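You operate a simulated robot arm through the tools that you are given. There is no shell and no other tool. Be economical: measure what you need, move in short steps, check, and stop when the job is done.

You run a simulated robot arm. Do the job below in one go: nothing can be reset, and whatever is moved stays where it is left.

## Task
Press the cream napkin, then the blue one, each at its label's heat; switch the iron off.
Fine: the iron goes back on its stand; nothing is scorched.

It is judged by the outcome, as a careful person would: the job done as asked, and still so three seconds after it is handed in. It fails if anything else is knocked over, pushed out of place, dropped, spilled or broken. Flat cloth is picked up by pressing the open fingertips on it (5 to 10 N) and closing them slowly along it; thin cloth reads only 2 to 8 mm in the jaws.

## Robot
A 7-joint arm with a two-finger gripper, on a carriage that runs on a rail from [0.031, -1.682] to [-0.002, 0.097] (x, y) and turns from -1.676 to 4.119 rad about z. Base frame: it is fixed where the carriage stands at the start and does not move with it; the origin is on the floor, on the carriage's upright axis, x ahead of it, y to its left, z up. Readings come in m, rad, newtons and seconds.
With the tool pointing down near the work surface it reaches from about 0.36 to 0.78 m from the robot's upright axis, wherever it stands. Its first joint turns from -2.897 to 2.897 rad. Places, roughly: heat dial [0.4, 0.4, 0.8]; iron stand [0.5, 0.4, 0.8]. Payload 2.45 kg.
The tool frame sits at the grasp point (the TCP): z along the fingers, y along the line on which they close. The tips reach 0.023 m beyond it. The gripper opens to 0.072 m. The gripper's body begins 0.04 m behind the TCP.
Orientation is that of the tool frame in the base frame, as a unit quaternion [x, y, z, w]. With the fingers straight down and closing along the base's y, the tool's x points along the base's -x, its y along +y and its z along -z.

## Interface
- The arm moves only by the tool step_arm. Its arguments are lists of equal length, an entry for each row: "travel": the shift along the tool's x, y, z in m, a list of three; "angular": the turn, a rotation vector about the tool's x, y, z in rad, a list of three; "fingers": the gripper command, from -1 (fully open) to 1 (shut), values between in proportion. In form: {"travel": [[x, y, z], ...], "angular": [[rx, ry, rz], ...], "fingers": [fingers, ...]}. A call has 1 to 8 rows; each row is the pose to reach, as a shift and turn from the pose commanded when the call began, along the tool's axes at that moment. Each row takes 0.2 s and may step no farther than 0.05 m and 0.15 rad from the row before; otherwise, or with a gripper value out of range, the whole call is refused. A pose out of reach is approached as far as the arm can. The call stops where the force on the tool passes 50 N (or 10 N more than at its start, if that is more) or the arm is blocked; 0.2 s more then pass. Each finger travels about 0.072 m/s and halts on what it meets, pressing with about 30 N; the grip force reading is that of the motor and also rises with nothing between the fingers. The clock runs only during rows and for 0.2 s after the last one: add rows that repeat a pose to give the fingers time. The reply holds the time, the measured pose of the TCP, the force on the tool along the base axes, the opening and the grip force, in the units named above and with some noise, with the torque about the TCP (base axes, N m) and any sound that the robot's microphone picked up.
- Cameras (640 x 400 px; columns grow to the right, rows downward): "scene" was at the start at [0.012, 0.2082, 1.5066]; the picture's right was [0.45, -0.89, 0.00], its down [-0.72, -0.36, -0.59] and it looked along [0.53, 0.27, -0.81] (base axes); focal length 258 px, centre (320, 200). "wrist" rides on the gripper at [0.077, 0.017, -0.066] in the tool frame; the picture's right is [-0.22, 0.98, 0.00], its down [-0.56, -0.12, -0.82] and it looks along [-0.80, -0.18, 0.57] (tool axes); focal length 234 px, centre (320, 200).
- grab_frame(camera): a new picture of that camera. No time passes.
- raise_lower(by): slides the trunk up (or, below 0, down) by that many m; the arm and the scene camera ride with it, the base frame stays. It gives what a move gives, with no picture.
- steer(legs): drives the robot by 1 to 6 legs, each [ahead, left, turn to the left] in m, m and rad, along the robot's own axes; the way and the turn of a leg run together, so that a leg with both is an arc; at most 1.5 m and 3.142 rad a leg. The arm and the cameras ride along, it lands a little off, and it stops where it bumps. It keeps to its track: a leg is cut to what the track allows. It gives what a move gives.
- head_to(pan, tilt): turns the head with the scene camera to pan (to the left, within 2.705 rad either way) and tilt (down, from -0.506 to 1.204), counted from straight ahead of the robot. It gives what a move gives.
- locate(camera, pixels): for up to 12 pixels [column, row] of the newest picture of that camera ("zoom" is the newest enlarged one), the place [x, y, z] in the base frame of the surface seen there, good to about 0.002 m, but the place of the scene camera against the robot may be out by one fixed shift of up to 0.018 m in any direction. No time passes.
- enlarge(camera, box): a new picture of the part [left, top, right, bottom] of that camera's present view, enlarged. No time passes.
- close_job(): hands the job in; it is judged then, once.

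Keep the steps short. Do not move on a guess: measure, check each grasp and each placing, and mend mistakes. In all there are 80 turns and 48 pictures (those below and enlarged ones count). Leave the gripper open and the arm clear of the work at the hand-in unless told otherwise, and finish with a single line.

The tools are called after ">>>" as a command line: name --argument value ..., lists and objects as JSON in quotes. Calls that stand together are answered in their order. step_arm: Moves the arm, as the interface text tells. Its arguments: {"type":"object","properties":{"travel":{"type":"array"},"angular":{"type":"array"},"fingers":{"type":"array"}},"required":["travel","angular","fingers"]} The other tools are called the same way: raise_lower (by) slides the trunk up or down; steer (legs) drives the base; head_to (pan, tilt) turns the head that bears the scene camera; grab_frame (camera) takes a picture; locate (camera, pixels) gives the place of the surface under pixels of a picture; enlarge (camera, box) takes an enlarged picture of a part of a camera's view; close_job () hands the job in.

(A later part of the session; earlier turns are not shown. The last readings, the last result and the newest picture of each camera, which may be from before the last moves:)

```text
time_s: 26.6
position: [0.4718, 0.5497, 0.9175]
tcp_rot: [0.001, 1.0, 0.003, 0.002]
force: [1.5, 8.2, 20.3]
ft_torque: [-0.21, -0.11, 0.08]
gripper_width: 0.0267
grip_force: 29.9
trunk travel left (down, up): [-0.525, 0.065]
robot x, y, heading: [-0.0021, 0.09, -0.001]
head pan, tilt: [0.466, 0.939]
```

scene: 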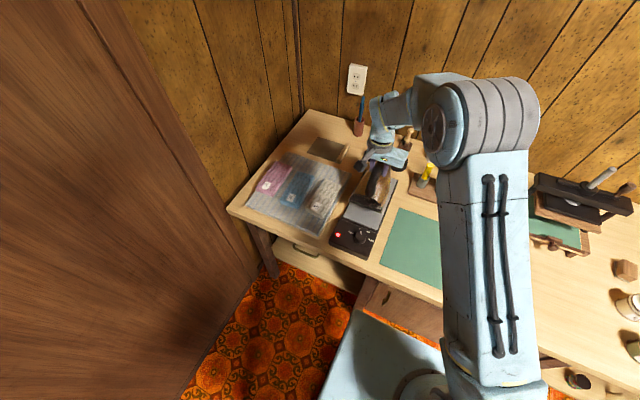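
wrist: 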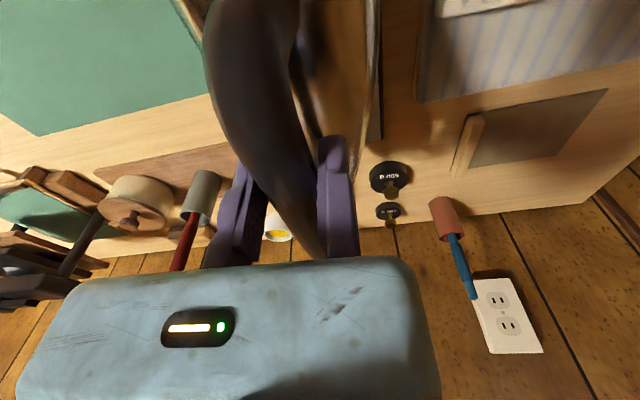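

Contact with ~30 N on the cloth. Hold ~1.6 s, then lift and look.

>>> step_arm --travel '[[0, 0, 0], [0, 0, 0], [0, 0, 0], [0, 0, 0], [0, 0, 0], [0, 0, 0], [0, 0, -0.02], [0, 0, -0.05]]' --angular '[[0, 0, 0], [0, 0, 0], [0, 0, 0], [0, 0, 0], [0, 0, 0], [0, 0, 0], [0, 0, 0], [0, 0, 0]]' --fingers '[1, 1, 1, 1, 1, 1, 1, 1]'

>>> step_arm --travel '[[-0.018, -0.037, 0], [-0.036, -0.074, 0], [-0.055, -0.112, 0], [-0.075, -0.149, 0], [-0.075, -0.149, 0]]' --angular '[[0, 0, 0], [0, 0, 0], [0, 0, 0], [0, 0, 0], [0, 0, 0]]' --fingers '[1, 1, 1, 1, 1]'

>>> enlarge --camera "scene" --box '[220, 120, 420, 260]'

```text
time_s: 28.4
position: [0.4714, 0.5495, 0.9641]
tcp_rot: [0.002, 1.0, 0.001, -0.002]
force: [0.5, 0.5, -10.2]
ft_torque: [0.14, 0.2, -0.01]
gripper_width: 0.0267
grip_force: 29.7
trunk travel left (down, up): [-0.525, 0.065]
robot x, y, heading: [-0.0039, 0.0868, -0.006]
head pan, tilt: [0.466, 0.939]
```

```text
time_s: 29.6
position: [0.5477, 0.3994, 0.9623]
tcp_rot: [0.001, 1.0, 0.001, -0.001]
force: [-0.1, 0.3, -10.8]
ft_torque: [0.18, 0.17, -0.02]
gripper_width: 0.0268
grip_force: 29.9
trunk travel left (down, up): [-0.525, 0.065]
robot x, y, heading: [0.0002, 0.0903, -0.001]
head pan, tilt: [0.466, 0.939]
```

```text
2.86 times, centred on (320, 190) of scene
```

zoom: 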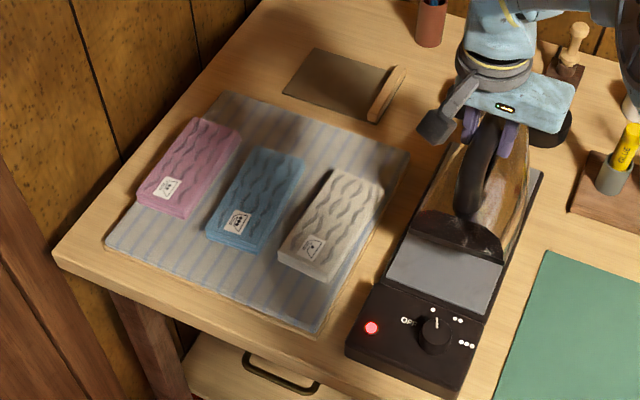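

The cream napkin is still wrinkled and the lamp went red: the iron likely cooled off the stand, or the press was too short. I'll set it back on the stand, still gripped, to reheat.

>>> step_arm --travel '[[0, 0.0008, 0.025], [0, 0.0008, 0.05], [0, 0.0008, 0.062], [0, 0.0008, 0.0668], [0, 0.0008, 0.0668], [0, 0.0008, 0.0668], [0, 0.0008, 0.0668], [0, 0.0008, 0.0668]]' --angular '[[0, 0, 0], [0, 0, 0], [0, 0, 0], [0, 0, 0], [0, 0, 0], [0, 0, 0], [0, 0, 0], [0, 0, 0]]' --fingers '[1, 1, 1, 1, 1, 1, 1, 1]'

>>> enlarge --camera "scene" --box '[280, 160, 380, 250]'

```text
time_s: 31.4
position: [0.5474, 0.3999, 0.8978]
tcp_rot: [0.001, 1.0, 0.003, -0.001]
force: [2.2, -4.7, 3.9]
ft_torque: [-0.01, -0.67, -0.15]
gripper_width: 0.0264
grip_force: 29.8
trunk travel left (down, up): [-0.525, 0.065]
robot x, y, heading: [-0.0007, 0.0896, -0.003]
head pan, tilt: [0.466, 0.939]
```

```text
4.44 times, centred on (330, 205) of scene
```

zoom: 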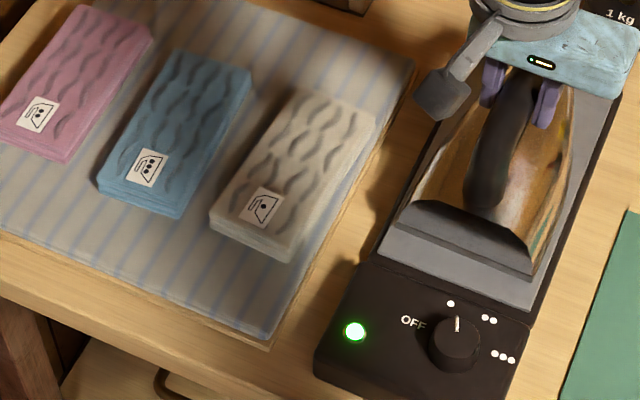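

Green again on the stand. I'll repeat with a longer press.

>>> step_arm --travel '[[0, 0, -0.035], [0, 0, -0.062], [0.018, 0.037, -0.062], [0.037, 0.074, -0.062], [0.056, 0.112, -0.062], [0.0755, 0.149, -0.06], [0.0755, 0.149, -0.04], [0.0755, 0.149, -0.028]]' --angular '[[0, 0, 0], [0, 0, 0], [0, 0, 0], [0, 0, 0], [0, 0, 0], [0, 0, 0], [0, 0, 0], [0, 0, 0]]' --fingers '[1, 1, 1, 1, 1, 1, 1, 1]'

>>> step_arm --travel '[[0, 0, 0.005], [0, 0, 0.009], [0, 0, 0.009], [0, 0, 0.009], [0, 0, 0.009], [0, 0, 0.009], [0, 0, 0.009], [0, 0, 0.009]]' --angular '[[0, 0, 0], [0, 0, 0], [0, 0, 0], [0, 0, 0], [0, 0, 0], [0, 0, 0], [0, 0, 0], [0, 0, 0]]' --fingers '[1, 1, 1, 1, 1, 1, 1, 1]'

```text
time_s: 33.2
position: [0.4724, 0.5515, 0.925]
tcp_rot: [0.001, 1.0, 0.0, -0.001]
force: [0.0, 0.3, -10.4]
ft_torque: [0.08, 0.17, 0.01]
gripper_width: 0.0265
grip_force: 30.2
trunk travel left (down, up): [-0.525, 0.065]
robot x, y, heading: [0.0037, 0.0915, -0.006]
head pan, tilt: [0.466, 0.939]
```

```text
time_s: 35.0
position: [0.4707, 0.5509, 0.917]
tcp_rot: [0.001, 1.0, 0.001, 0.0]
force: [1.2, 9.8, 19.2]
ft_torque: [-0.22, -0.13, 0.13]
gripper_width: 0.0268
grip_force: 30.5
trunk travel left (down, up): [-0.525, 0.065]
robot x, y, heading: [-0.0012, 0.0926, -0.003]
head pan, tilt: [0.466, 0.939]
```

In contact at ~30 N for ~1.6 s. Continue with a gentle ±1 cm glide along the napkin.

>>> step_arm --travel '[[0.005, 0, 0], [0.01, 0, 0], [0.01, 0, 0], [0.003, 0, 0], [-0.004, 0, 0], [-0.01, 0, 0], [-0.01, 0, 0], [0, 0, 0]]' --angular '[[0, 0, 0], [0, 0, 0], [0, 0, 0], [0, 0, 0], [0, 0, 0], [0, 0, 0], [0, 0, 0], [0, 0, 0]]' --fingers '[1, 1, 1, 1, 1, 1, 1, 1]'

>>> step_arm --travel '[[0, 0, -0.03], [0, 0, -0.045], [-0.018, -0.037, -0.045], [-0.037, -0.074, -0.045], [-0.056, -0.112, -0.045], [-0.0755, -0.149, -0.045], [-0.0755, -0.149, -0.02], [-0.0755, -0.149, 0.01]]' --angular '[[0, 0, 0], [0, 0, 0], [0, 0, 0], [0, 0, 0], [0, 0, 0], [0, 0, 0], [0, 0, 0], [0, 0, 0]]' --fingers '[1, 1, 1, 1, 1, 1, 1, 1]'

>>> enlarge --camera "scene" --box '[280, 160, 380, 250]'

```text
time_s: 36.8
position: [0.4739, 0.55, 0.9159]
tcp_rot: [0.002, 1.0, 0.001, 0.0]
force: [-0.5, 0.3, -9.6]
ft_torque: [0.1, 0.31, 0.0]
gripper_width: 0.0265
grip_force: 29.8
trunk travel left (down, up): [-0.525, 0.065]
robot x, y, heading: [-0.0051, 0.0885, -0.0]
head pan, tilt: [0.466, 0.939]
```

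```text
time_s: 38.6
position: [0.5468, 0.399, 0.9067]
tcp_rot: [0.0, 1.0, 0.002, 0.0]
force: [-0.7, -0.2, -10.1]
ft_torque: [0.18, 0.16, 0.0]
gripper_width: 0.0264
grip_force: 30.0
trunk travel left (down, up): [-0.525, 0.065]
robot x, y, heading: [-0.0028, 0.0887, -0.005]
head pan, tilt: [0.466, 0.939]
```

```text
4.44 times, centred on (330, 205) of scene
```

zoom: 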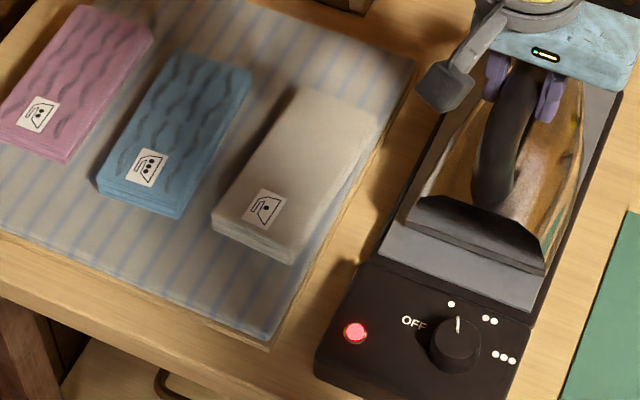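

Cream is smooth and unscorched. Set the iron on its stand and release, backing the fixed jaw off before rising.

>>> step_arm --travel '[[-0.001, 0.001, 0.006], [-0.001, 0.001, 0.0112], [-0.001, 0.001, 0.0112], [-0.001, 0.001, 0.0112], [-0.001, 0.001, 0.0112], [-0.001, 0.006, 0.0112], [-0.001, 0.006, -0.03], [-0.001, 0.006, -0.075]]' --angular '[[0, 0, 0], [0, 0, 0], [0, 0, 0], [0, 0, 0], [0, 0, 0], [0, 0, 0], [0, 0, 0], [0, 0, 0]]' --fingers '[1, 1, 0.2, -1, -1, -1, -1, -1]'

```text
time_s: 40.4
position: [0.5491, 0.4058, 0.983]
tcp_rot: [0.001, 1.0, 0.002, -0.001]
force: [-0.2, -0.2, 0.7]
ft_torque: [-0.03, -0.02, 0.0]
gripper_width: 0.072
grip_force: 0.0
trunk travel left (down, up): [-0.525, 0.065]
robot x, y, heading: [0.0011, 0.089, -0.006]
head pan, tilt: [0.466, 0.939]
```

Now to the dial: approach with yaw −0.75 so that the 1.53 rad turn to ••• fits in one grip.

>>> step_arm --travel '[[0.035, -0.005, 0], [0.07, -0.01, 0], [0.105, -0.016, 0], [0.14, -0.021, 0.01], [0.174, -0.0266, 0.03], [0.174, -0.0266, 0.075], [0.174, -0.0266, 0.12], [0.174, -0.0266, 0.154]]' --angular '[[0, 0, -0.15], [0, 0, -0.3], [0, 0, -0.45], [0, 0, -0.6], [0, 0, -0.75], [0, 0, -0.75], [0, 0, -0.75], [0, 0, -0.75]]' --fingers '[-1, -1, -1, -1, -1, -1, -1, -1]'

>>> enlarge --camera "wrist" --box '[90, 20, 430, 220]'

```text
time_s: 42.2
position: [0.3736, 0.3808, 0.8268]
tcp_rot: [-0.366, 0.931, 0.001, 0.0]
force: [0.2, -1.1, -0.9]
ft_torque: [0.02, -0.02, 0.0]
gripper_width: 0.0719
grip_force: 0.1
trunk travel left (down, up): [-0.525, 0.065]
robot x, y, heading: [0.0001, 0.0914, -0.004]
head pan, tilt: [0.466, 0.939]
```

```text
1.88 times, centred on (260, 120) of wrist
```

zoom: 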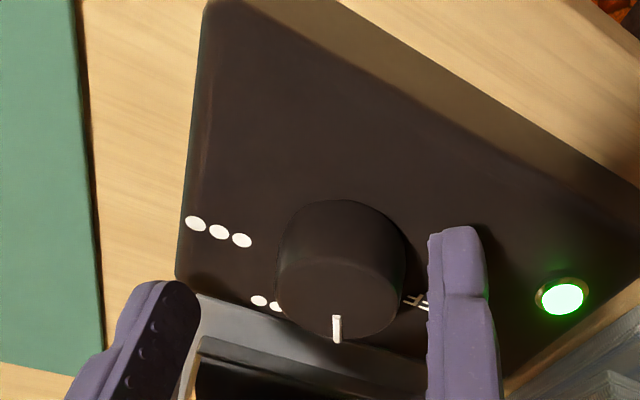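

Well placed around the knob. Close and begin turning.

>>> step_arm --travel '[[0, -0.0065, 0], [0, -0.0065, 0], [0, -0.0065, 0], [0, -0.0065, 0], [0, -0.0065, 0], [-0.0022, -0.0067, 0], [-0.0043, -0.0071, 0], [-0.0063, -0.0078, 0]]' --angular '[[0, 0, 0], [0, 0, 0], [0, 0, 0], [0, 0, 0], [0, 0, 0], [0, 0, 0.14], [0, 0, 0.28], [0, 0, 0.42]]' --fingers '[-0.3, 0.2, 0.6, 1, 1, 1, 1, 1]'

>>> step_arm --travel '[[-0.0023, -0.0002, 0], [-0.0045, -0.0007, 0], [-0.0066, -0.0015, 0], [-0.0086, -0.0026, 0], [-0.0104, -0.004, 0], [-0.012, -0.0057, 0], [-0.0133, -0.0076, 0], [-0.0143, -0.0096, 0]]' --angular '[[0, 0, 0.147], [0, 0, 0.295], [0, 0, 0.4425], [0, 0, 0.59], [0, 0, 0.7375], [0, 0, 0.885], [0, 0, 1.0325], [0, 0, 1.18]]' --fingers '[1, 1, 1, 1, 1, 1, 1, 1]'

```text
time_s: 44.0
position: [0.3858, 0.3783, 0.829]
tcp_rot: [-0.162, 0.987, 0.002, 0.0]
force: [20.7, -13.4, 2.0]
ft_torque: [-0.95, -0.28, 0.2]
gripper_width: 0.0341
grip_force: 44.8
trunk travel left (down, up): [-0.525, 0.065]
robot x, y, heading: [-0.0059, 0.0904, -0.004]
head pan, tilt: [0.466, 0.939]
```

```text
time_s: 45.8
position: [0.4019, 0.3756, 0.828]
tcp_rot: [0.414, 0.91, 0.005, 0.001]
force: [31.8, 13.5, 13.6]
ft_torque: [-0.94, -0.52, 0.28]
gripper_width: 0.0337
grip_force: 45.0
trunk travel left (down, up): [-0.525, 0.065]
robot x, y, heading: [0.001, 0.0893, -0.003]
head pan, tilt: [0.466, 0.939]
```

Release, back off, lift and check the pointer.

>>> step_arm --travel '[[0, 0, 0], [0, 0, 0], [0, 0.005, 0], [0, 0.005, -0.045], [0, 0.005, -0.09], [0.03, 0.005, -0.13], [0.06, 0.005, -0.17]]' --angular '[[0, 0, 0], [0, 0, 0], [0, 0, 0], [0, 0, -0.14], [0, 0, -0.29], [0, 0, -0.44], [0, 0, -0.58]]' --fingers '[0, -1, -1, -1, -1, -1, -1]'

>>> enlarge --camera "wrist" --box '[250, 0, 490, 160]'

```text
time_s: 47.4
position: [0.3626, 0.4234, 0.9986]
tcp_rot: [0.134, 0.991, 0.001, -0.001]
force: [-0.7, 0.5, -0.1]
ft_torque: [0.0, 0.01, -0.01]
gripper_width: 0.072
grip_force: 0.1
trunk travel left (down, up): [-0.525, 0.065]
robot x, y, heading: [-0.0009, 0.089, -0.007]
head pan, tilt: [0.466, 0.939]
```

```text
2.50 times, centred on (370, 80) of wrist
```

zoom: 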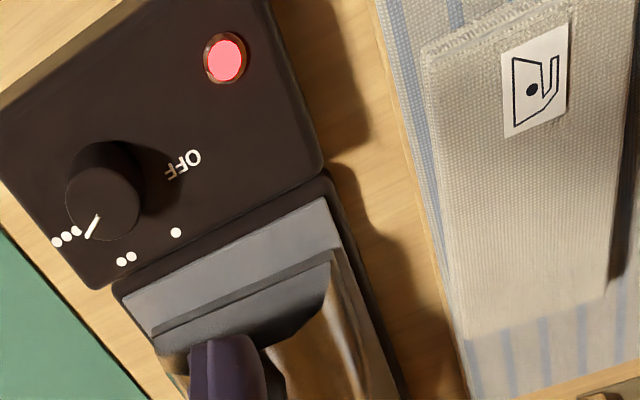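

>>> locate --camera "zoom" --pixels '[[87, 236], [99, 216], [65, 236], [126, 258], [176, 232], [68, 200], [138, 205]]'

```text
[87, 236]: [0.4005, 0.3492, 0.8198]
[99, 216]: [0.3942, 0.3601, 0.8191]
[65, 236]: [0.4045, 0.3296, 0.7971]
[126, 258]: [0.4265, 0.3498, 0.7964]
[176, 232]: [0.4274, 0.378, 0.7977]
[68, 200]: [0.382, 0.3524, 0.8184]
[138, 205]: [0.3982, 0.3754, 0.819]
```

Pointer at about −58°, ••• at −66.8°: ~8° short, as before. Regrip and nudge as last time.

>>> step_arm --travel '[[-0.019, -0.0144, 0.03], [-0.038, -0.0288, 0.06], [-0.038, -0.0288, 0.105], [-0.038, -0.0288, 0.145], [-0.038, -0.0288, 0.1715], [-0.038, -0.0288, 0.1715]]' --angular '[[0, 0, -0.14], [0, 0, -0.269], [0, 0, -0.269], [0, 0, -0.269], [0, 0, -0.269], [0, 0, -0.269]]' --fingers '[-1, -1, -1, -1, -1, -1]'

>>> step_arm --travel '[[0, -0.006, 0], [0, -0.006, 0], [0, -0.006, 0], [0, -0.006, 0], [0, -0.006, 0], [-0.0014, -0.0061, 0], [-0.0027, -0.0062, 0], [-0.0027, -0.0062, 0]]' --angular '[[0, 0, 0], [0, 0, 0], [0, 0, 0], [0, 0, 0], [0, 0, 0], [0, 0, 0.09], [0, 0, 0.18], [0, 0, 0.18]]' --fingers '[-0.3, 0.2, 0.6, 1, 1, 1, 1, 1]'

>>> step_arm --travel '[[0, 0, 0], [0, 0, 0], [0, 0.004, 0], [0, 0.004, -0.045], [0.02, 0.004, -0.09], [0.04, 0.004, -0.13], [0.05, 0.004, -0.17]]' --angular '[[0, 0, 0], [0, 0, 0], [0, 0, 0], [0, 0, -0.1], [0, 0, -0.18], [0, 0, -0.18], [0, 0, -0.18]]' --fingers '[0, -1, -1, -1, -1, -1, -1]'

>>> enlarge --camera "wrist" --box '[250, 0, 490, 160]'

```text
time_s: 48.8
position: [0.3944, 0.3844, 0.8258]
tcp_rot: [0.001, 1.0, 0.002, 0.0]
force: [0.4, -0.2, 0.0]
ft_torque: [0.01, 0.0, -0.05]
gripper_width: 0.0721
grip_force: 0.1
trunk travel left (down, up): [-0.525, 0.065]
robot x, y, heading: [-0.0014, 0.0855, -0.004]
head pan, tilt: [0.466, 0.939]
```

```text
time_s: 50.6
position: [0.3968, 0.3788, 0.8271]
tcp_rot: [0.092, 0.996, 0.002, -0.001]
force: [9.3, 0.5, 9.4]
ft_torque: [-0.39, 0.45, 0.11]
gripper_width: 0.0339
grip_force: 44.7
trunk travel left (down, up): [-0.525, 0.065]
robot x, y, heading: [-0.0016, 0.0901, -0.002]
head pan, tilt: [0.466, 0.939]
```

```text
time_s: 52.2
position: [0.3489, 0.3901, 0.9965]
tcp_rot: [0.002, 1.0, 0.001, -0.001]
force: [-0.3, 0.6, 0.6]
ft_torque: [0.02, -0.02, 0.01]
gripper_width: 0.0723
grip_force: 0.1
trunk travel left (down, up): [-0.525, 0.065]
robot x, y, heading: [-0.0036, 0.0918, -0.001]
head pan, tilt: [0.466, 0.939]
```

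```text
2.50 times, centred on (370, 80) of wrist
```

zoom: 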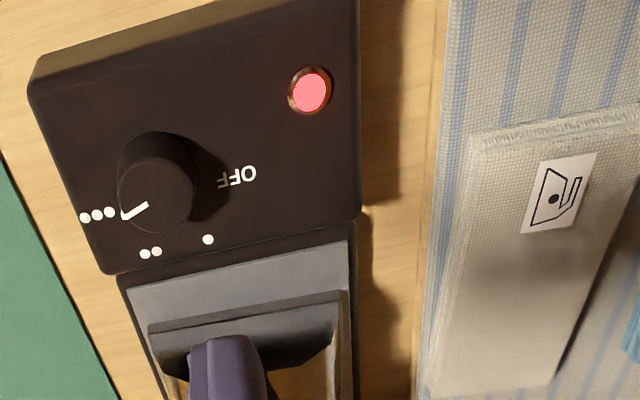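

>>> locate --camera "zoom" --pixels '[[123, 217], [146, 205], [97, 215], [150, 253], [208, 240], [120, 196], [192, 196]]'

>>> step_arm --travel '[[-0.04, 0.01, 0], [-0.08, 0.02, 0], [-0.12, 0.028, 0], [-0.16, 0.028, 0.0], [-0.2, 0.017, 0.0]]' --angular '[[0, 0, 0], [0, 0, 0], [0, 0, 0], [0, 0, 0], [0, 0, 0]]' --fingers '[-1, -1, -1, -1, -1]'

>>> enlarge --camera "scene" --box '[280, 160, 380, 250]'

```text
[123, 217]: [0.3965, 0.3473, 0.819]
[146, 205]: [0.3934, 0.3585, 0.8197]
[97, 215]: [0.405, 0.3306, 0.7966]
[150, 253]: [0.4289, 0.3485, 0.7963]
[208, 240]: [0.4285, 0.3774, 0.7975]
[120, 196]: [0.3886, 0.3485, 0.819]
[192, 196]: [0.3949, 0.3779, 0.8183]
```

```text
time_s: 53.4
position: [0.5505, 0.4079, 0.9946]
tcp_rot: [0.002, 1.0, 0.001, 0.0]
force: [-0.6, -0.4, 0.8]
ft_torque: [0.0, -0.01, 0.01]
gripper_width: 0.072
grip_force: 0.0
trunk travel left (down, up): [-0.525, 0.065]
robot x, y, heading: [-0.0015, 0.0867, -0.002]
head pan, tilt: [0.466, 0.939]
```

```text
4.44 times, centred on (330, 205) of scene
```

zoom: 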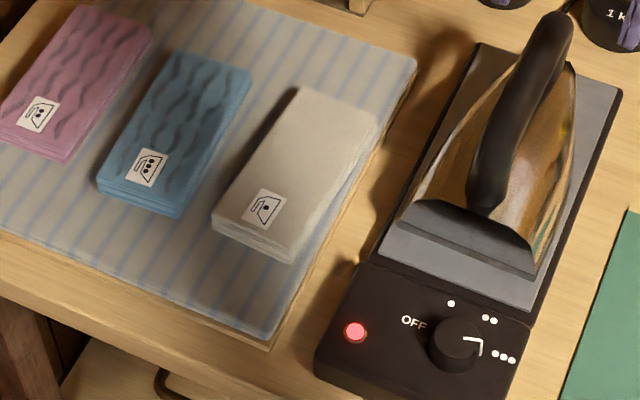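

Pointer is on ••• (−70°). Lamp still red (heating). Meanwhile grip the handle again.

>>> step_arm --travel '[[0, 0, 0.045], [0, 0, 0.08], [0, 0, 0.0985], [0, -0.004, 0.0985], [0, -0.0072, 0.0985], [0, -0.0072, 0.0985], [0, -0.0072, 0.0985], [0, -0.0072, 0.0985]]' --angular '[[0, 0, 0], [0, 0, 0], [0, 0, 0], [0, 0, 0], [0, 0, 0], [0, 0, 0], [0, 0, 0], [0, 0, 0]]' --fingers '[-1, -1, -1, -1, -1, -0.3, 0.2, 0.6]'

>>> step_arm --travel '[[0, 0, 0], [0, 0, 0], [0, 0, 0], [0, 0, 0], [0, 0, 0], [0, 0, 0], [0, 0, 0], [0, 0, 0]]' --angular '[[0, 0, 0], [0, 0, 0], [0, 0, 0], [0, 0, 0], [0, 0, 0], [0, 0, 0], [0, 0, 0], [0, 0, 0]]' --fingers '[1, 1, 1, 1, 1, 1, 1, 1]'

>>> enlarge --camera "scene" --box '[280, 160, 380, 250]'

```text
time_s: 55.2
position: [0.5474, 0.399, 0.8969]
tcp_rot: [0.002, 1.0, 0.002, 0.0]
force: [-0.9, -3.5, 0.3]
ft_torque: [-0.03, -0.12, -0.11]
gripper_width: 0.0266
grip_force: 29.8
trunk travel left (down, up): [-0.525, 0.065]
robot x, y, heading: [0.0038, 0.0915, -0.009]
head pan, tilt: [0.466, 0.939]
```

```text
time_s: 57.0
position: [0.549, 0.401, 0.8981]
tcp_rot: [0.002, 1.0, 0.002, 0.0]
force: [0.6, -3.7, 0.4]
ft_torque: [0.04, -0.03, -0.1]
gripper_width: 0.0264
grip_force: 29.6
trunk travel left (down, up): [-0.525, 0.065]
robot x, y, heading: [0.0012, 0.0873, 0.001]
head pan, tilt: [0.466, 0.939]
```

```text
4.44 times, centred on (330, 205) of scene
```

zoom: 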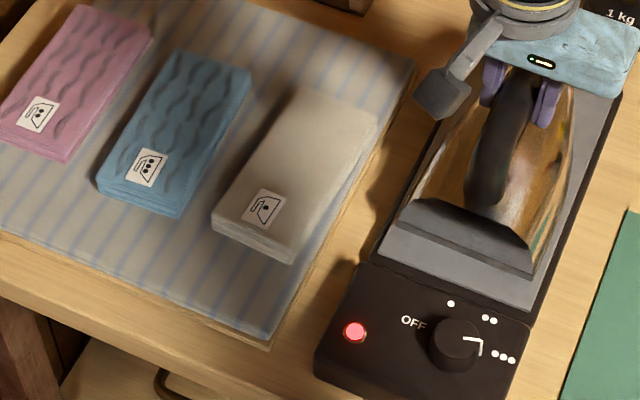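

Still heating; wait with the grip held.

>>> step_arm --travel '[[0, 0, 0], [0, 0, 0], [0, 0, 0], [0, 0, 0], [0, 0, 0], [0, 0, 0], [0, 0, 0], [0, 0, 0]]' --angular '[[0, 0, 0], [0, 0, 0], [0, 0, 0], [0, 0, 0], [0, 0, 0], [0, 0, 0], [0, 0, 0], [0, 0, 0]]' --fingers '[1, 1, 1, 1, 1, 1, 1, 1]'

>>> step_arm --travel '[[0, 0, 0], [0, 0, 0], [0, 0, 0], [0, 0, 0], [0, 0, 0], [0, 0, 0], [0, 0, 0], [0, 0, 0]]' --angular '[[0, 0, 0], [0, 0, 0], [0, 0, 0], [0, 0, 0], [0, 0, 0], [0, 0, 0], [0, 0, 0], [0, 0, 0]]' --fingers '[1, 1, 1, 1, 1, 1, 1, 1]'

>>> step_arm --travel '[[0, 0, 0], [0, 0, 0], [0, 0, 0], [0, 0, 0], [0, 0, 0], [0, 0, 0], [0, 0, 0], [0, 0, 0]]' --angular '[[0, 0, 0], [0, 0, 0], [0, 0, 0], [0, 0, 0], [0, 0, 0], [0, 0, 0], [0, 0, 0], [0, 0, 0]]' --fingers '[1, 1, 1, 1, 1, 1, 1, 1]'

>>> enlarge --camera "scene" --box '[280, 160, 380, 250]'

```text
time_s: 58.8
position: [0.5489, 0.3994, 0.8967]
tcp_rot: [0.001, 1.0, 0.002, 0.0]
force: [1.0, -2.7, 1.2]
ft_torque: [-0.03, -0.03, -0.07]
gripper_width: 0.0266
grip_force: 29.7
trunk travel left (down, up): [-0.525, 0.065]
robot x, y, heading: [-0.0002, 0.0886, -0.005]
head pan, tilt: [0.466, 0.939]
```

```text
time_s: 60.6
position: [0.5485, 0.3999, 0.8971]
tcp_rot: [0.002, 1.0, 0.001, 0.001]
force: [0.6, -2.2, -0.1]
ft_torque: [0.0, 0.04, -0.07]
gripper_width: 0.0267
grip_force: 30.0
trunk travel left (down, up): [-0.525, 0.065]
robot x, y, heading: [-0.0005, 0.089, -0.005]
head pan, tilt: [0.466, 0.939]
```

```text
time_s: 62.4
position: [0.5486, 0.4004, 0.8978]
tcp_rot: [0.001, 1.0, 0.002, -0.001]
force: [0.7, -1.1, -0.4]
ft_torque: [-0.04, 0.03, -0.07]
gripper_width: 0.0267
grip_force: 29.9
trunk travel left (down, up): [-0.525, 0.065]
robot x, y, heading: [-0.0042, 0.0863, -0.006]
head pan, tilt: [0.466, 0.939]
```

```text
4.44 times, centred on (330, 205) of scene
```

zoom: 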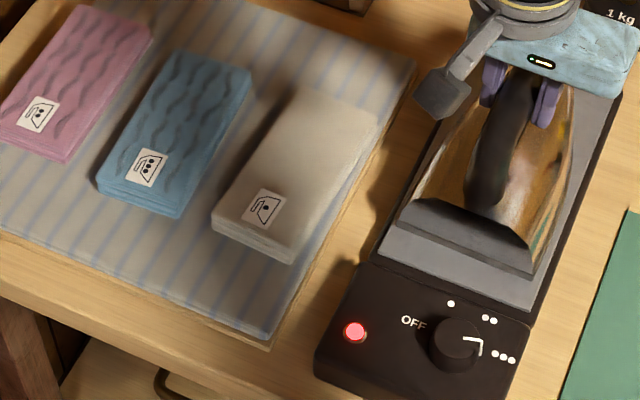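

Still red; wait another ~7 s.

>>> step_arm --travel '[[0, 0, 0], [0, 0, 0], [0, 0, 0], [0, 0, 0], [0, 0, 0], [0, 0, 0], [0, 0, 0], [0, 0, 0]]' --angular '[[0, 0, 0], [0, 0, 0], [0, 0, 0], [0, 0, 0], [0, 0, 0], [0, 0, 0], [0, 0, 0], [0, 0, 0]]' --fingers '[1, 1, 1, 1, 1, 1, 1, 1]'

>>> step_arm --travel '[[0, 0, 0], [0, 0, 0], [0, 0, 0], [0, 0, 0], [0, 0, 0], [0, 0, 0], [0, 0, 0], [0, 0, 0]]' --angular '[[0, 0, 0], [0, 0, 0], [0, 0, 0], [0, 0, 0], [0, 0, 0], [0, 0, 0], [0, 0, 0], [0, 0, 0]]' --fingers '[1, 1, 1, 1, 1, 1, 1, 1]'

>>> step_arm --travel '[[0, 0, 0], [0, 0, 0], [0, 0, 0], [0, 0, 0], [0, 0, 0], [0, 0, 0], [0, 0, 0], [0, 0, 0]]' --angular '[[0, 0, 0], [0, 0, 0], [0, 0, 0], [0, 0, 0], [0, 0, 0], [0, 0, 0], [0, 0, 0], [0, 0, 0]]' --fingers '[1, 1, 1, 1, 1, 1, 1, 1]'

>>> step_arm --travel '[[0, 0, 0], [0, 0, 0], [0, 0, 0], [0, 0, 0], [0, 0, 0], [0, 0, 0], [0, 0, 0], [0, 0, 0]]' --angular '[[0, 0, 0], [0, 0, 0], [0, 0, 0], [0, 0, 0], [0, 0, 0], [0, 0, 0], [0, 0, 0], [0, 0, 0]]' --fingers '[1, 1, 1, 1, 1, 1, 1, 1]'

>>> enlarge --camera "scene" --box '[280, 160, 380, 250]'

```text
time_s: 64.2
position: [0.5494, 0.4005, 0.8972]
tcp_rot: [0.002, 1.0, 0.002, 0.001]
force: [0.8, -0.9, -0.3]
ft_torque: [0.01, 0.0, -0.05]
gripper_width: 0.0266
grip_force: 30.5
trunk travel left (down, up): [-0.525, 0.065]
robot x, y, heading: [0.0002, 0.0886, -0.005]
head pan, tilt: [0.466, 0.939]
```

```text
time_s: 66.0
position: [0.5489, 0.4013, 0.8976]
tcp_rot: [0.001, 1.0, 0.002, 0.0]
force: [0.4, -2.3, 0.0]
ft_torque: [-0.02, 0.0, -0.04]
gripper_width: 0.0263
grip_force: 29.8
trunk travel left (down, up): [-0.525, 0.065]
robot x, y, heading: [0.0009, 0.0894, -0.002]
head pan, tilt: [0.466, 0.939]
```

```text
time_s: 67.8
position: [0.5489, 0.4014, 0.8975]
tcp_rot: [0.001, 1.0, 0.002, 0.0]
force: [0.6, -2.2, 0.3]
ft_torque: [0.0, 0.03, -0.07]
gripper_width: 0.0262
grip_force: 30.0
trunk travel left (down, up): [-0.525, 0.065]
robot x, y, heading: [-0.0002, 0.0892, -0.007]
head pan, tilt: [0.466, 0.939]
```

```text
time_s: 69.6
position: [0.5477, 0.402, 0.8967]
tcp_rot: [0.001, 1.0, 0.002, 0.0]
force: [0.5, -2.0, 0.8]
ft_torque: [0.0, 0.0, -0.06]
gripper_width: 0.0263
grip_force: 29.8
trunk travel left (down, up): [-0.525, 0.065]
robot x, y, heading: [-0.0009, 0.0887, -0.003]
head pan, tilt: [0.466, 0.939]
```

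```text
4.44 times, centred on (330, 205) of scene
```

zoom: 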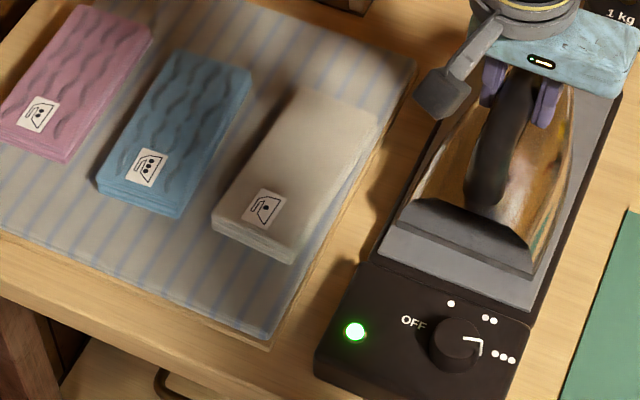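

Green at •••. Measure the blue napkin relative to cream (same camera, same bias) for exact placing.

>>> locate --camera "zoom" --pixels '[[216, 208], [289, 243], [300, 92], [372, 118], [103, 178], [180, 203], [172, 57], [247, 76], [67, 142], [140, 38]]'

```text
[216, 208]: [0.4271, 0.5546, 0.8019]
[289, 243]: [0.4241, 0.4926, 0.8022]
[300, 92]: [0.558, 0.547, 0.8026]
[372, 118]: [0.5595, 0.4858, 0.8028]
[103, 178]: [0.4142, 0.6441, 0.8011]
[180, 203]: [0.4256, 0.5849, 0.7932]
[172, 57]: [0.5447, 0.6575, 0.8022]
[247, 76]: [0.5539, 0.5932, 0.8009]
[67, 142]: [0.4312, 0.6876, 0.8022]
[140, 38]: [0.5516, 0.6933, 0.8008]
```

Blue centre ≈ (0.473, 0.637), turned about +4.5°. Lift, carry over it with matching yaw, high above the cream.

>>> step_arm --travel '[[0, 0, -0.035], [0, 0, -0.065], [0.0137, 0.0416, -0.065], [0.0274, 0.0832, -0.065], [0.041, 0.1248, -0.065], [0.0548, 0.1664, -0.065], [0.0685, 0.208, -0.065], [0.082, 0.2495, -0.062]]' --angular '[[0, 0, 0], [0, 0, 0], [0, 0, 0], [0, 0, -0.02], [0, 0, -0.04], [0, 0, -0.06], [0, 0, -0.08], [0, 0, -0.08]]' --fingers '[1, 1, 1, 1, 1, 1, 1, 1]'

>>> enlarge --camera "scene" --box '[260, 140, 380, 250]'

```text
time_s: 71.4
position: [0.4671, 0.6498, 0.9615]
tcp_rot: [-0.037, 0.999, 0.001, 0.0]
force: [-0.7, 0.6, -9.9]
ft_torque: [0.04, 0.22, 0.01]
gripper_width: 0.0268
grip_force: 30.1
trunk travel left (down, up): [-0.525, 0.065]
robot x, y, heading: [-0.0007, 0.0919, -0.002]
head pan, tilt: [0.466, 0.939]
```

```text
3.64 times, centred on (320, 195) of scene
```

zoom: 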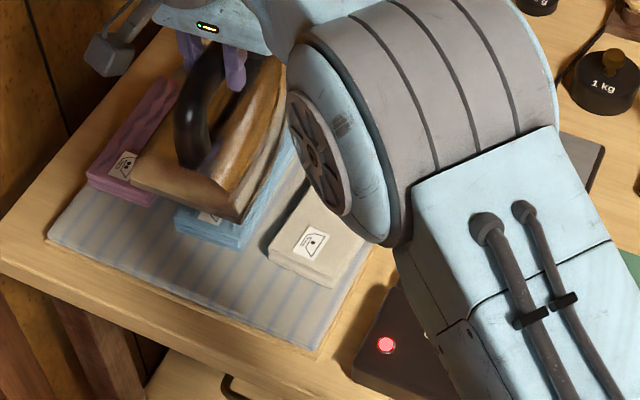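

Check the iron's rear corners against the napkin.

>>> locate --camera "zoom" --pixels '[[136, 184], [236, 216], [178, 222], [238, 245], [110, 200]]'

```text
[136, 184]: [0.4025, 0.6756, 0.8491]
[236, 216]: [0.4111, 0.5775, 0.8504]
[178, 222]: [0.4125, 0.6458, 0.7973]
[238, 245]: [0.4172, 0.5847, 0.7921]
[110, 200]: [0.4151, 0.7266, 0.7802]
```

The iron sits ~1 cm too far to +y; correct −7 mm while lowering onto the blue napkin and hold.

>>> step_arm --travel '[[0, -0.004, 0.012], [0, -0.007, 0.028], [0, -0.007, 0.036], [0, -0.007, 0.041], [0, -0.007, 0.043], [0, -0.007, 0.043], [0, -0.007, 0.043], [0, -0.007, 0.043]]' --angular '[[0, 0, 0], [0, 0, 0], [0, 0, 0], [0, 0, 0], [0, 0, 0], [0, 0, 0], [0, 0, 0], [0, 0, 0]]' --fingers '[1, 1, 1, 1, 1, 1, 1, 1]'

>>> step_arm --travel '[[0, 0, 0], [0.005, 0, 0], [0.009, 0, 0], [0.004, 0, 0], [-0.003, 0, 0], [-0.008, 0, 0], [-0.004, 0, 0], [0, 0, 0]]' --angular '[[0, 0, 0], [0, 0, 0], [0, 0, 0], [0, 0, 0], [0, 0, 0], [0, 0, 0], [0, 0, 0], [0, 0, 0]]' --fingers '[1, 1, 1, 1, 1, 1, 1, 1]'

```text
time_s: 73.2
position: [0.4669, 0.6436, 0.9178]
tcp_rot: [-0.038, 0.999, 0.002, 0.001]
force: [0.3, 9.0, 19.2]
ft_torque: [-0.21, -0.1, 0.14]
gripper_width: 0.0265
grip_force: 29.3
trunk travel left (down, up): [-0.525, 0.065]
robot x, y, heading: [0.0001, 0.0859, -0.005]
head pan, tilt: [0.466, 0.939]
```

```text
time_s: 75.0
position: [0.4692, 0.6433, 0.9165]
tcp_rot: [-0.038, 0.999, 0.001, 0.0]
force: [5.0, -0.8, 1.6]
ft_torque: [-0.22, -0.05, 0.05]
gripper_width: 0.0267
grip_force: 29.9
trunk travel left (down, up): [-0.525, 0.065]
robot x, y, heading: [-0.0035, 0.0906, -0.002]
head pan, tilt: [0.466, 0.939]
```

The reaction fell as on the cream one – the cloth has flattened. Lift and carry back over the stand.

>>> step_arm --travel '[[0, 0, -0.025], [0, 0, -0.048], [-0.0102, -0.0414, -0.048], [-0.0203, -0.0827, -0.048], [-0.0305, -0.1241, -0.048], [-0.0406, -0.1655, -0.048], [-0.0508, -0.2068, -0.048], [-0.0609, -0.2482, -0.046]]' --angular '[[0, 0, 0], [0, 0, 0], [0, 0, 0], [0, 0, 0.02], [0, 0, 0.04], [0, 0, 0.06], [0, 0, 0.08], [0, 0, 0.08]]' --fingers '[1, 1, 1, 1, 1, 1, 1, 1]'

>>> enlarge --camera "scene" --box '[280, 160, 380, 250]'

```text
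time_s: 76.8
position: [0.5479, 0.3986, 0.9623]
tcp_rot: [0.002, 1.0, 0.002, -0.001]
force: [0.8, -1.5, -11.2]
ft_torque: [0.02, 0.22, -0.05]
gripper_width: 0.0269
grip_force: 30.3
trunk travel left (down, up): [-0.525, 0.065]
robot x, y, heading: [0.0015, 0.0858, -0.003]
head pan, tilt: [0.466, 0.939]
```

```text
4.44 times, centred on (330, 205) of scene
```

zoom: 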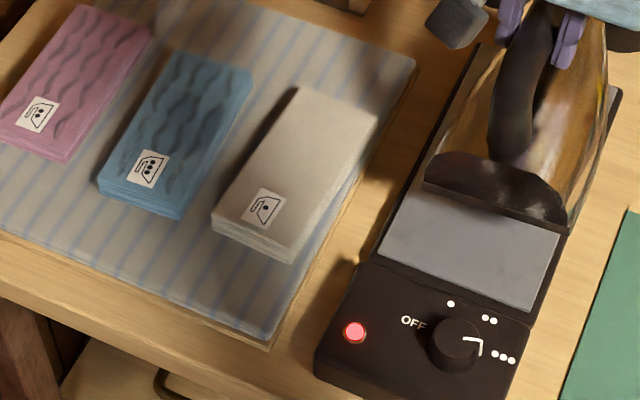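

Blue has faint wrinkles left; needs more pressing. Put the iron on the stand to reheat, gripped.

>>> step_arm --travel '[[0, 0.0015, 0.025], [0, 0.0015, 0.05], [0, 0.0015, 0.061], [0, 0.0015, 0.0655], [0, 0.0015, 0.0655], [0, 0.0015, 0.0655], [0, 0.0015, 0.0655], [0, 0.0015, 0.0655]]' --angular '[[0, 0, 0], [0, 0, 0], [0, 0, 0], [0, 0, 0], [0, 0, 0], [0, 0, 0], [0, 0, 0], [0, 0, 0]]' --fingers '[1, 1, 1, 1, 1, 1, 1, 1]'

>>> step_arm --travel '[[0, 0, 0], [0, 0, 0], [0, 0, 0], [0, 0, 0], [0, 0, 0], [0, 0, 0], [0, 0, 0], [0, 0, 0]]' --angular '[[0, 0, 0], [0, 0, 0], [0, 0, 0], [0, 0, 0], [0, 0, 0], [0, 0, 0], [0, 0, 0], [0, 0, 0]]' --fingers '[1, 1, 1, 1, 1, 1, 1, 1]'

>>> step_arm --travel '[[0, 0, 0], [0, 0, 0], [0, 0, 0], [0, 0, 0], [0, 0, 0], [0, 0, 0], [0, 0, 0], [0, 0, 0]]' --angular '[[0, 0, 0], [0, 0, 0], [0, 0, 0], [0, 0, 0], [0, 0, 0], [0, 0, 0], [0, 0, 0], [0, 0, 0]]' --fingers '[1, 1, 1, 1, 1, 1, 1, 1]'

>>> enlarge --camera "scene" --box '[280, 160, 380, 250]'

```text
time_s: 78.6
position: [0.5473, 0.4018, 0.8976]
tcp_rot: [0.002, 1.0, 0.002, 0.001]
force: [6.8, -2.4, 14.4]
ft_torque: [-0.18, -0.12, 0.04]
gripper_width: 0.0268
grip_force: 30.5
trunk travel left (down, up): [-0.525, 0.065]
robot x, y, heading: [0.0003, 0.0883, -0.003]
head pan, tilt: [0.466, 0.939]
```

```text
time_s: 80.4
position: [0.5468, 0.4014, 0.8972]
tcp_rot: [0.001, 1.0, 0.002, 0.002]
force: [8.1, -3.2, 12.6]
ft_torque: [-0.16, -0.28, 0.06]
gripper_width: 0.0269
grip_force: 30.2
trunk travel left (down, up): [-0.525, 0.065]
robot x, y, heading: [0.0, 0.086, 0.002]
head pan, tilt: [0.466, 0.939]
```

```text
time_s: 82.2
position: [0.5467, 0.4016, 0.897]
tcp_rot: [0.001, 1.0, 0.002, 0.0]
force: [5.9, -3.4, 10.1]
ft_torque: [-0.12, -0.04, -0.02]
gripper_width: 0.0266
grip_force: 29.9
trunk travel left (down, up): [-0.525, 0.065]
robot x, y, heading: [-0.0023, 0.0903, -0.003]
head pan, tilt: [0.466, 0.939]
```

```text
4.44 times, centred on (330, 205) of scene
```

zoom: 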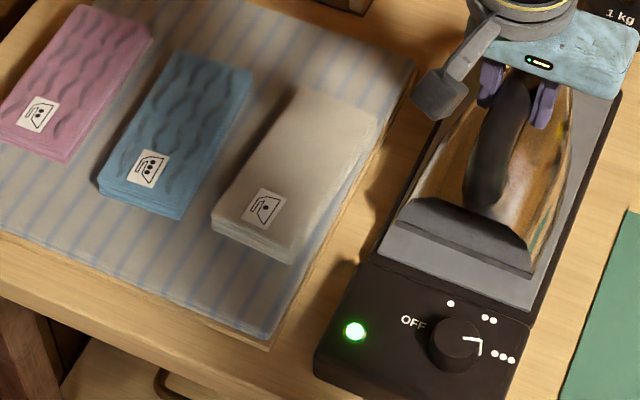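

Green. Press blue again, holding with steady force rather than gliding.

>>> step_arm --travel '[[0, 0, -0.035], [0, 0, -0.065], [0.0135, 0.0405, -0.065], [0.027, 0.081, -0.065], [0.0405, 0.1215, -0.065], [0.054, 0.162, -0.065], [0.0675, 0.202, -0.065], [0.081, 0.2425, -0.05]]' --angular '[[0, 0, 0], [0, 0, 0], [0, 0, 0], [0, 0, -0.02], [0, 0, -0.04], [0, 0, -0.06], [0, 0, -0.08], [0, 0, -0.08]]' --fingers '[1, 1, 1, 1, 1, 1, 1, 1]'

>>> step_arm --travel '[[0, 0, 0.014], [0, 0, 0.024], [0, 0, 0.029], [0, 0, 0.0305], [0, 0, 0.0305], [0, 0, 0.0305], [0, 0, 0.0305], [0, 0, 0.0305]]' --angular '[[0, 0, 0], [0, 0, 0], [0, 0, 0], [0, 0, 0], [0, 0, 0], [0, 0, 0], [0, 0, 0], [0, 0, 0]]' --fingers '[1, 1, 1, 1, 1, 1, 1, 1]'

>>> step_arm --travel '[[0, 0, 0], [0, 0, 0], [0, 0, 0], [0, 0, 0], [0, 0, 0], [0, 0, 0], [0, 0, 0], [0, 0, 0]]' --angular '[[0, 0, 0], [0, 0, 0], [0, 0, 0], [0, 0, 0], [0, 0, 0], [0, 0, 0], [0, 0, 0], [0, 0, 0]]' --fingers '[1, 1, 1, 1, 1, 1, 1, 1]'

```text
time_s: 84.0
position: [0.4645, 0.6472, 0.9465]
tcp_rot: [-0.038, 0.999, 0.001, 0.0]
force: [0.1, 1.5, -10.5]
ft_torque: [0.25, 0.21, 0.0]
gripper_width: 0.0266
grip_force: 30.1
trunk travel left (down, up): [-0.525, 0.065]
robot x, y, heading: [-0.0016, 0.0912, -0.004]
head pan, tilt: [0.466, 0.939]
```

```text
time_s: 85.8
position: [0.4652, 0.6456, 0.9187]
tcp_rot: [-0.038, 0.999, 0.002, 0.001]
force: [-0.9, 9.2, 18.7]
ft_torque: [-0.16, -0.11, 0.12]
gripper_width: 0.0267
grip_force: 30.7
trunk travel left (down, up): [-0.525, 0.065]
robot x, y, heading: [-0.0014, 0.0875, -0.005]
head pan, tilt: [0.466, 0.939]
```

```text
time_s: 87.6
position: [0.4664, 0.6449, 0.9189]
tcp_rot: [-0.038, 0.999, 0.002, 0.0]
force: [-1.4, 3.3, 15.0]
ft_torque: [-0.24, 0.13, 0.07]
gripper_width: 0.0266
grip_force: 29.6
trunk travel left (down, up): [-0.525, 0.065]
robot x, y, heading: [-0.002, 0.0903, -0.004]
head pan, tilt: [0.466, 0.939]
```

Still ~25 N on the cloth after ~3 s. Hold 0.8 s more, lift, and carry back.

>>> step_arm --travel '[[0, 0, 0], [0, 0, 0], [0, 0, 0], [0, 0, 0], [0, 0, -0.025], [0, 0, -0.047]]' --angular '[[0, 0, 0], [0, 0, 0], [0, 0, 0], [0, 0, 0], [0, 0, 0], [0, 0, 0]]' --fingers '[1, 1, 1, 1, 1, 1]'

>>> step_arm --travel '[[-0.0102, -0.0414, 0], [-0.0203, -0.0827, 0], [-0.0305, -0.1241, 0], [-0.0406, -0.1655, 0], [-0.0508, -0.2068, 0], [-0.0609, -0.2482, 0], [-0.0609, -0.2482, 0]]' --angular '[[0, 0, 0], [0, 0, 0.02], [0, 0, 0.04], [0, 0, 0.06], [0, 0, 0.08], [0, 0, 0.08], [0, 0, 0.08]]' --fingers '[1, 1, 1, 1, 1, 1, 1]'

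>>> enlarge --camera "scene" --box '[280, 160, 380, 250]'

```text
time_s: 89.0
position: [0.4689, 0.6432, 0.964]
tcp_rot: [-0.038, 0.999, 0.0, -0.001]
force: [0.2, -0.4, -10.1]
ft_torque: [0.15, 0.26, -0.02]
gripper_width: 0.0264
grip_force: 29.8
trunk travel left (down, up): [-0.525, 0.065]
robot x, y, heading: [-0.0019, 0.0875, -0.01]
head pan, tilt: [0.466, 0.939]
```

```text
time_s: 90.6
position: [0.5459, 0.4052, 0.9629]
tcp_rot: [0.001, 1.0, 0.001, -0.001]
force: [0.0, 0.7, -10.7]
ft_torque: [0.21, 0.25, -0.01]
gripper_width: 0.0268
grip_force: 30.1
trunk travel left (down, up): [-0.525, 0.065]
robot x, y, heading: [-0.0043, 0.0872, -0.001]
head pan, tilt: [0.466, 0.939]
```

```text
4.44 times, centred on (330, 205) of scene
```

zoom: 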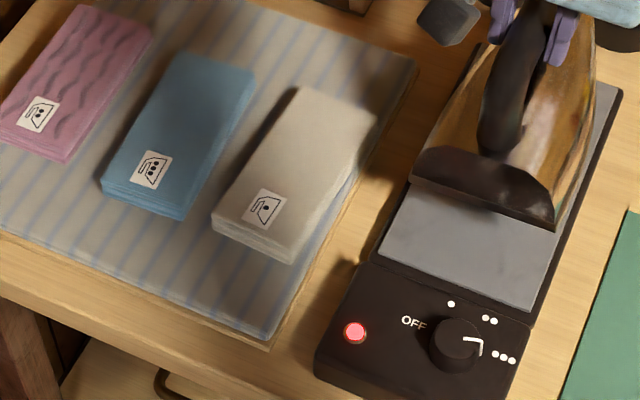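

Blue is smooth, no scorch. Set the iron down on its stand, release and rise.

>>> step_arm --travel '[[-0.0026, -0.0045, 0.025], [-0.0026, -0.0045, 0.05], [-0.0026, -0.0045, 0.061], [-0.0026, -0.0045, 0.0655], [-0.0026, -0.0045, 0.0655], [-0.0026, -0.0045, 0.0655]]' --angular '[[0, 0, 0], [0, 0, 0], [0, 0, 0], [0, 0, 0], [0, 0, 0], [0, 0, 0]]' --fingers '[1, 1, 1, 1, 0.5, 0.2]'

>>> step_arm --travel '[[0, 0, 0], [0, 0, 0], [0, 0.006, 0], [0, 0.006, -0.04], [0, 0.006, -0.085]]' --angular '[[0, 0, 0], [0, 0, 0], [0, 0, 0], [0, 0, 0], [0, 0, 0]]' --fingers '[-1, -1, -1, -1, -1]'

```text
time_s: 92.0
position: [0.5481, 0.3986, 0.8981]
tcp_rot: [0.002, 1.0, 0.001, 0.0]
force: [-0.4, -0.7, -0.1]
ft_torque: [0.03, 0.03, 0.02]
gripper_width: 0.0289
grip_force: 0.1
trunk travel left (down, up): [-0.525, 0.065]
robot x, y, heading: [-0.0014, 0.0895, -0.006]
head pan, tilt: [0.466, 0.939]
```

```text
time_s: 93.2
position: [0.5486, 0.4048, 0.9837]
tcp_rot: [0.002, 1.0, 0.003, 0.001]
force: [-0.1, 0.5, -0.8]
ft_torque: [0.0, 0.02, 0.0]
gripper_width: 0.072
grip_force: 0.0
trunk travel left (down, up): [-0.525, 0.065]
robot x, y, heading: [-0.001, 0.0896, -0.005]
head pan, tilt: [0.466, 0.939]
```

Iron is on the stand. Now turn the dial back: first grip at yaw +0.6.

>>> step_arm --travel '[[0.0293, -0.005, 0], [0.0586, -0.0094, 0], [0.0879, -0.014, 0], [0.1172, -0.019, 0.01], [0.1465, -0.0236, 0.03], [0.1465, -0.0236, 0.075], [0.1465, -0.0236, 0.12], [0.1465, -0.0236, 0.156]]' --angular '[[0, 0, 0.12], [0, 0, 0.24], [0, 0, 0.36], [0, 0, 0.48], [0, 0, 0.6], [0, 0, 0.6], [0, 0, 0.6], [0, 0, 0.6]]' --fingers '[-1, -1, -1, -1, -1, -1, -1, -1]'

>>> step_arm --travel '[[0, -0.0065, 0], [0, -0.0065, 0], [0, -0.0065, 0], [0, -0.0065, 0], [0, -0.0065, 0], [0.0022, -0.0067, 0], [0.0043, -0.0071, 0], [0.0063, -0.0078, 0]]' --angular '[[0, 0, 0], [0, 0, 0], [0, 0, 0], [0, 0, 0], [0, 0, 0], [0, 0, -0.14], [0, 0, -0.28], [0, 0, -0.42]]' --fingers '[-0.3, 0.2, 0.6, 1, 1, 1, 1, 1]'

```text
time_s: 95.0
position: [0.4004, 0.3831, 0.8278]
tcp_rot: [0.298, 0.955, 0.002, -0.001]
force: [-0.4, -0.5, 0.0]
ft_torque: [0.0, -0.03, -0.01]
gripper_width: 0.0718
grip_force: 0.0
trunk travel left (down, up): [-0.525, 0.065]
robot x, y, heading: [-0.0052, 0.0916, -0.006]
head pan, tilt: [0.466, 0.939]
```

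```text
time_s: 96.8
position: [0.3921, 0.3803, 0.8275]
tcp_rot: [0.09, 0.996, 0.002, 0.0]
force: [13.4, 17.0, 2.1]
ft_torque: [0.3, -0.31, 0.19]
gripper_width: 0.0332
grip_force: 45.4
trunk travel left (down, up): [-0.525, 0.065]
robot x, y, heading: [-0.0026, 0.0919, 0.0]
head pan, tilt: [0.466, 0.939]
```

Continue the turn, then release.

>>> step_arm --travel '[[0.0022, -0.0002, 0], [0.0044, -0.0006, 0], [0.0065, -0.0014, 0], [0.0084, -0.0025, 0], [0.0102, -0.0038, 0], [0.0117, -0.0054, 0], [0.0117, -0.0054, 0]]' --angular '[[0, 0, -0.1433], [0, 0, -0.2867], [0, 0, -0.43], [0, 0, -0.5733], [0, 0, -0.7167], [0, 0, -0.86], [0, 0, -0.86]]' --fingers '[1, 1, 1, 1, 1, 1, 1]'

>>> step_arm --travel '[[0, 0, 0], [0, 0, 0], [0, 0.006, 0], [0, 0.006, -0.03], [0, 0.006, -0.05]]' --angular '[[0, 0, 0], [0, 0, 0], [0, 0, 0], [0, 0, 0], [0, 0, 0]]' --fingers '[0, -1, -1, -1, -1]'

>>> enlarge --camera "wrist" --box '[150, 0, 450, 200]'

```text
time_s: 98.4
position: [0.3795, 0.3747, 0.8263]
tcp_rot: [-0.333, 0.943, 0.001, 0.0]
force: [-0.3, 9.8, 1.7]
ft_torque: [0.5, -0.59, 0.09]
gripper_width: 0.0334
grip_force: 45.0
trunk travel left (down, up): [-0.525, 0.065]
robot x, y, heading: [-0.0022, 0.0876, -0.004]
head pan, tilt: [0.466, 0.939]
```

```text
time_s: 99.6
position: [0.3772, 0.38, 0.8776]
tcp_rot: [-0.332, 0.943, 0.002, 0.0]
force: [-0.1, 0.1, 0.1]
ft_torque: [0.0, -0.04, 0.01]
gripper_width: 0.0717
grip_force: 0.0
trunk travel left (down, up): [-0.525, 0.065]
robot x, y, heading: [-0.0022, 0.0865, -0.003]
head pan, tilt: [0.466, 0.939]
```

```text
2.00 times, centred on (300, 100) of wrist
```

zoom: 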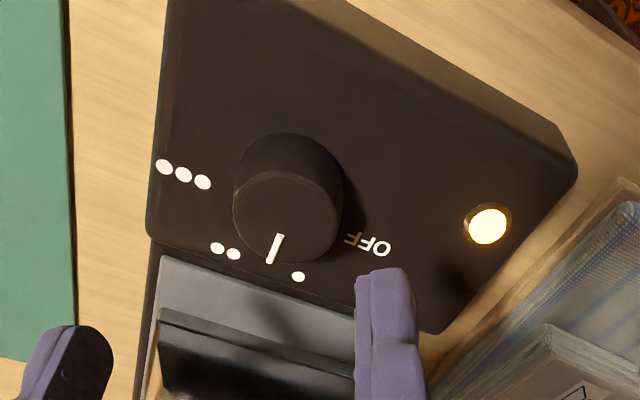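

>>> locate --camera "zoom" --pixels '[[271, 262], [281, 236], [287, 218], [298, 276], [226, 251], [368, 244]]'

```text
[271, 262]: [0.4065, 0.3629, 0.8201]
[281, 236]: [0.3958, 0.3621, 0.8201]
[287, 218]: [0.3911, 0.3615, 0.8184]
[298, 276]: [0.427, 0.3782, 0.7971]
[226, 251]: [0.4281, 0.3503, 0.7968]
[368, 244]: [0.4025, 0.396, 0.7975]
```

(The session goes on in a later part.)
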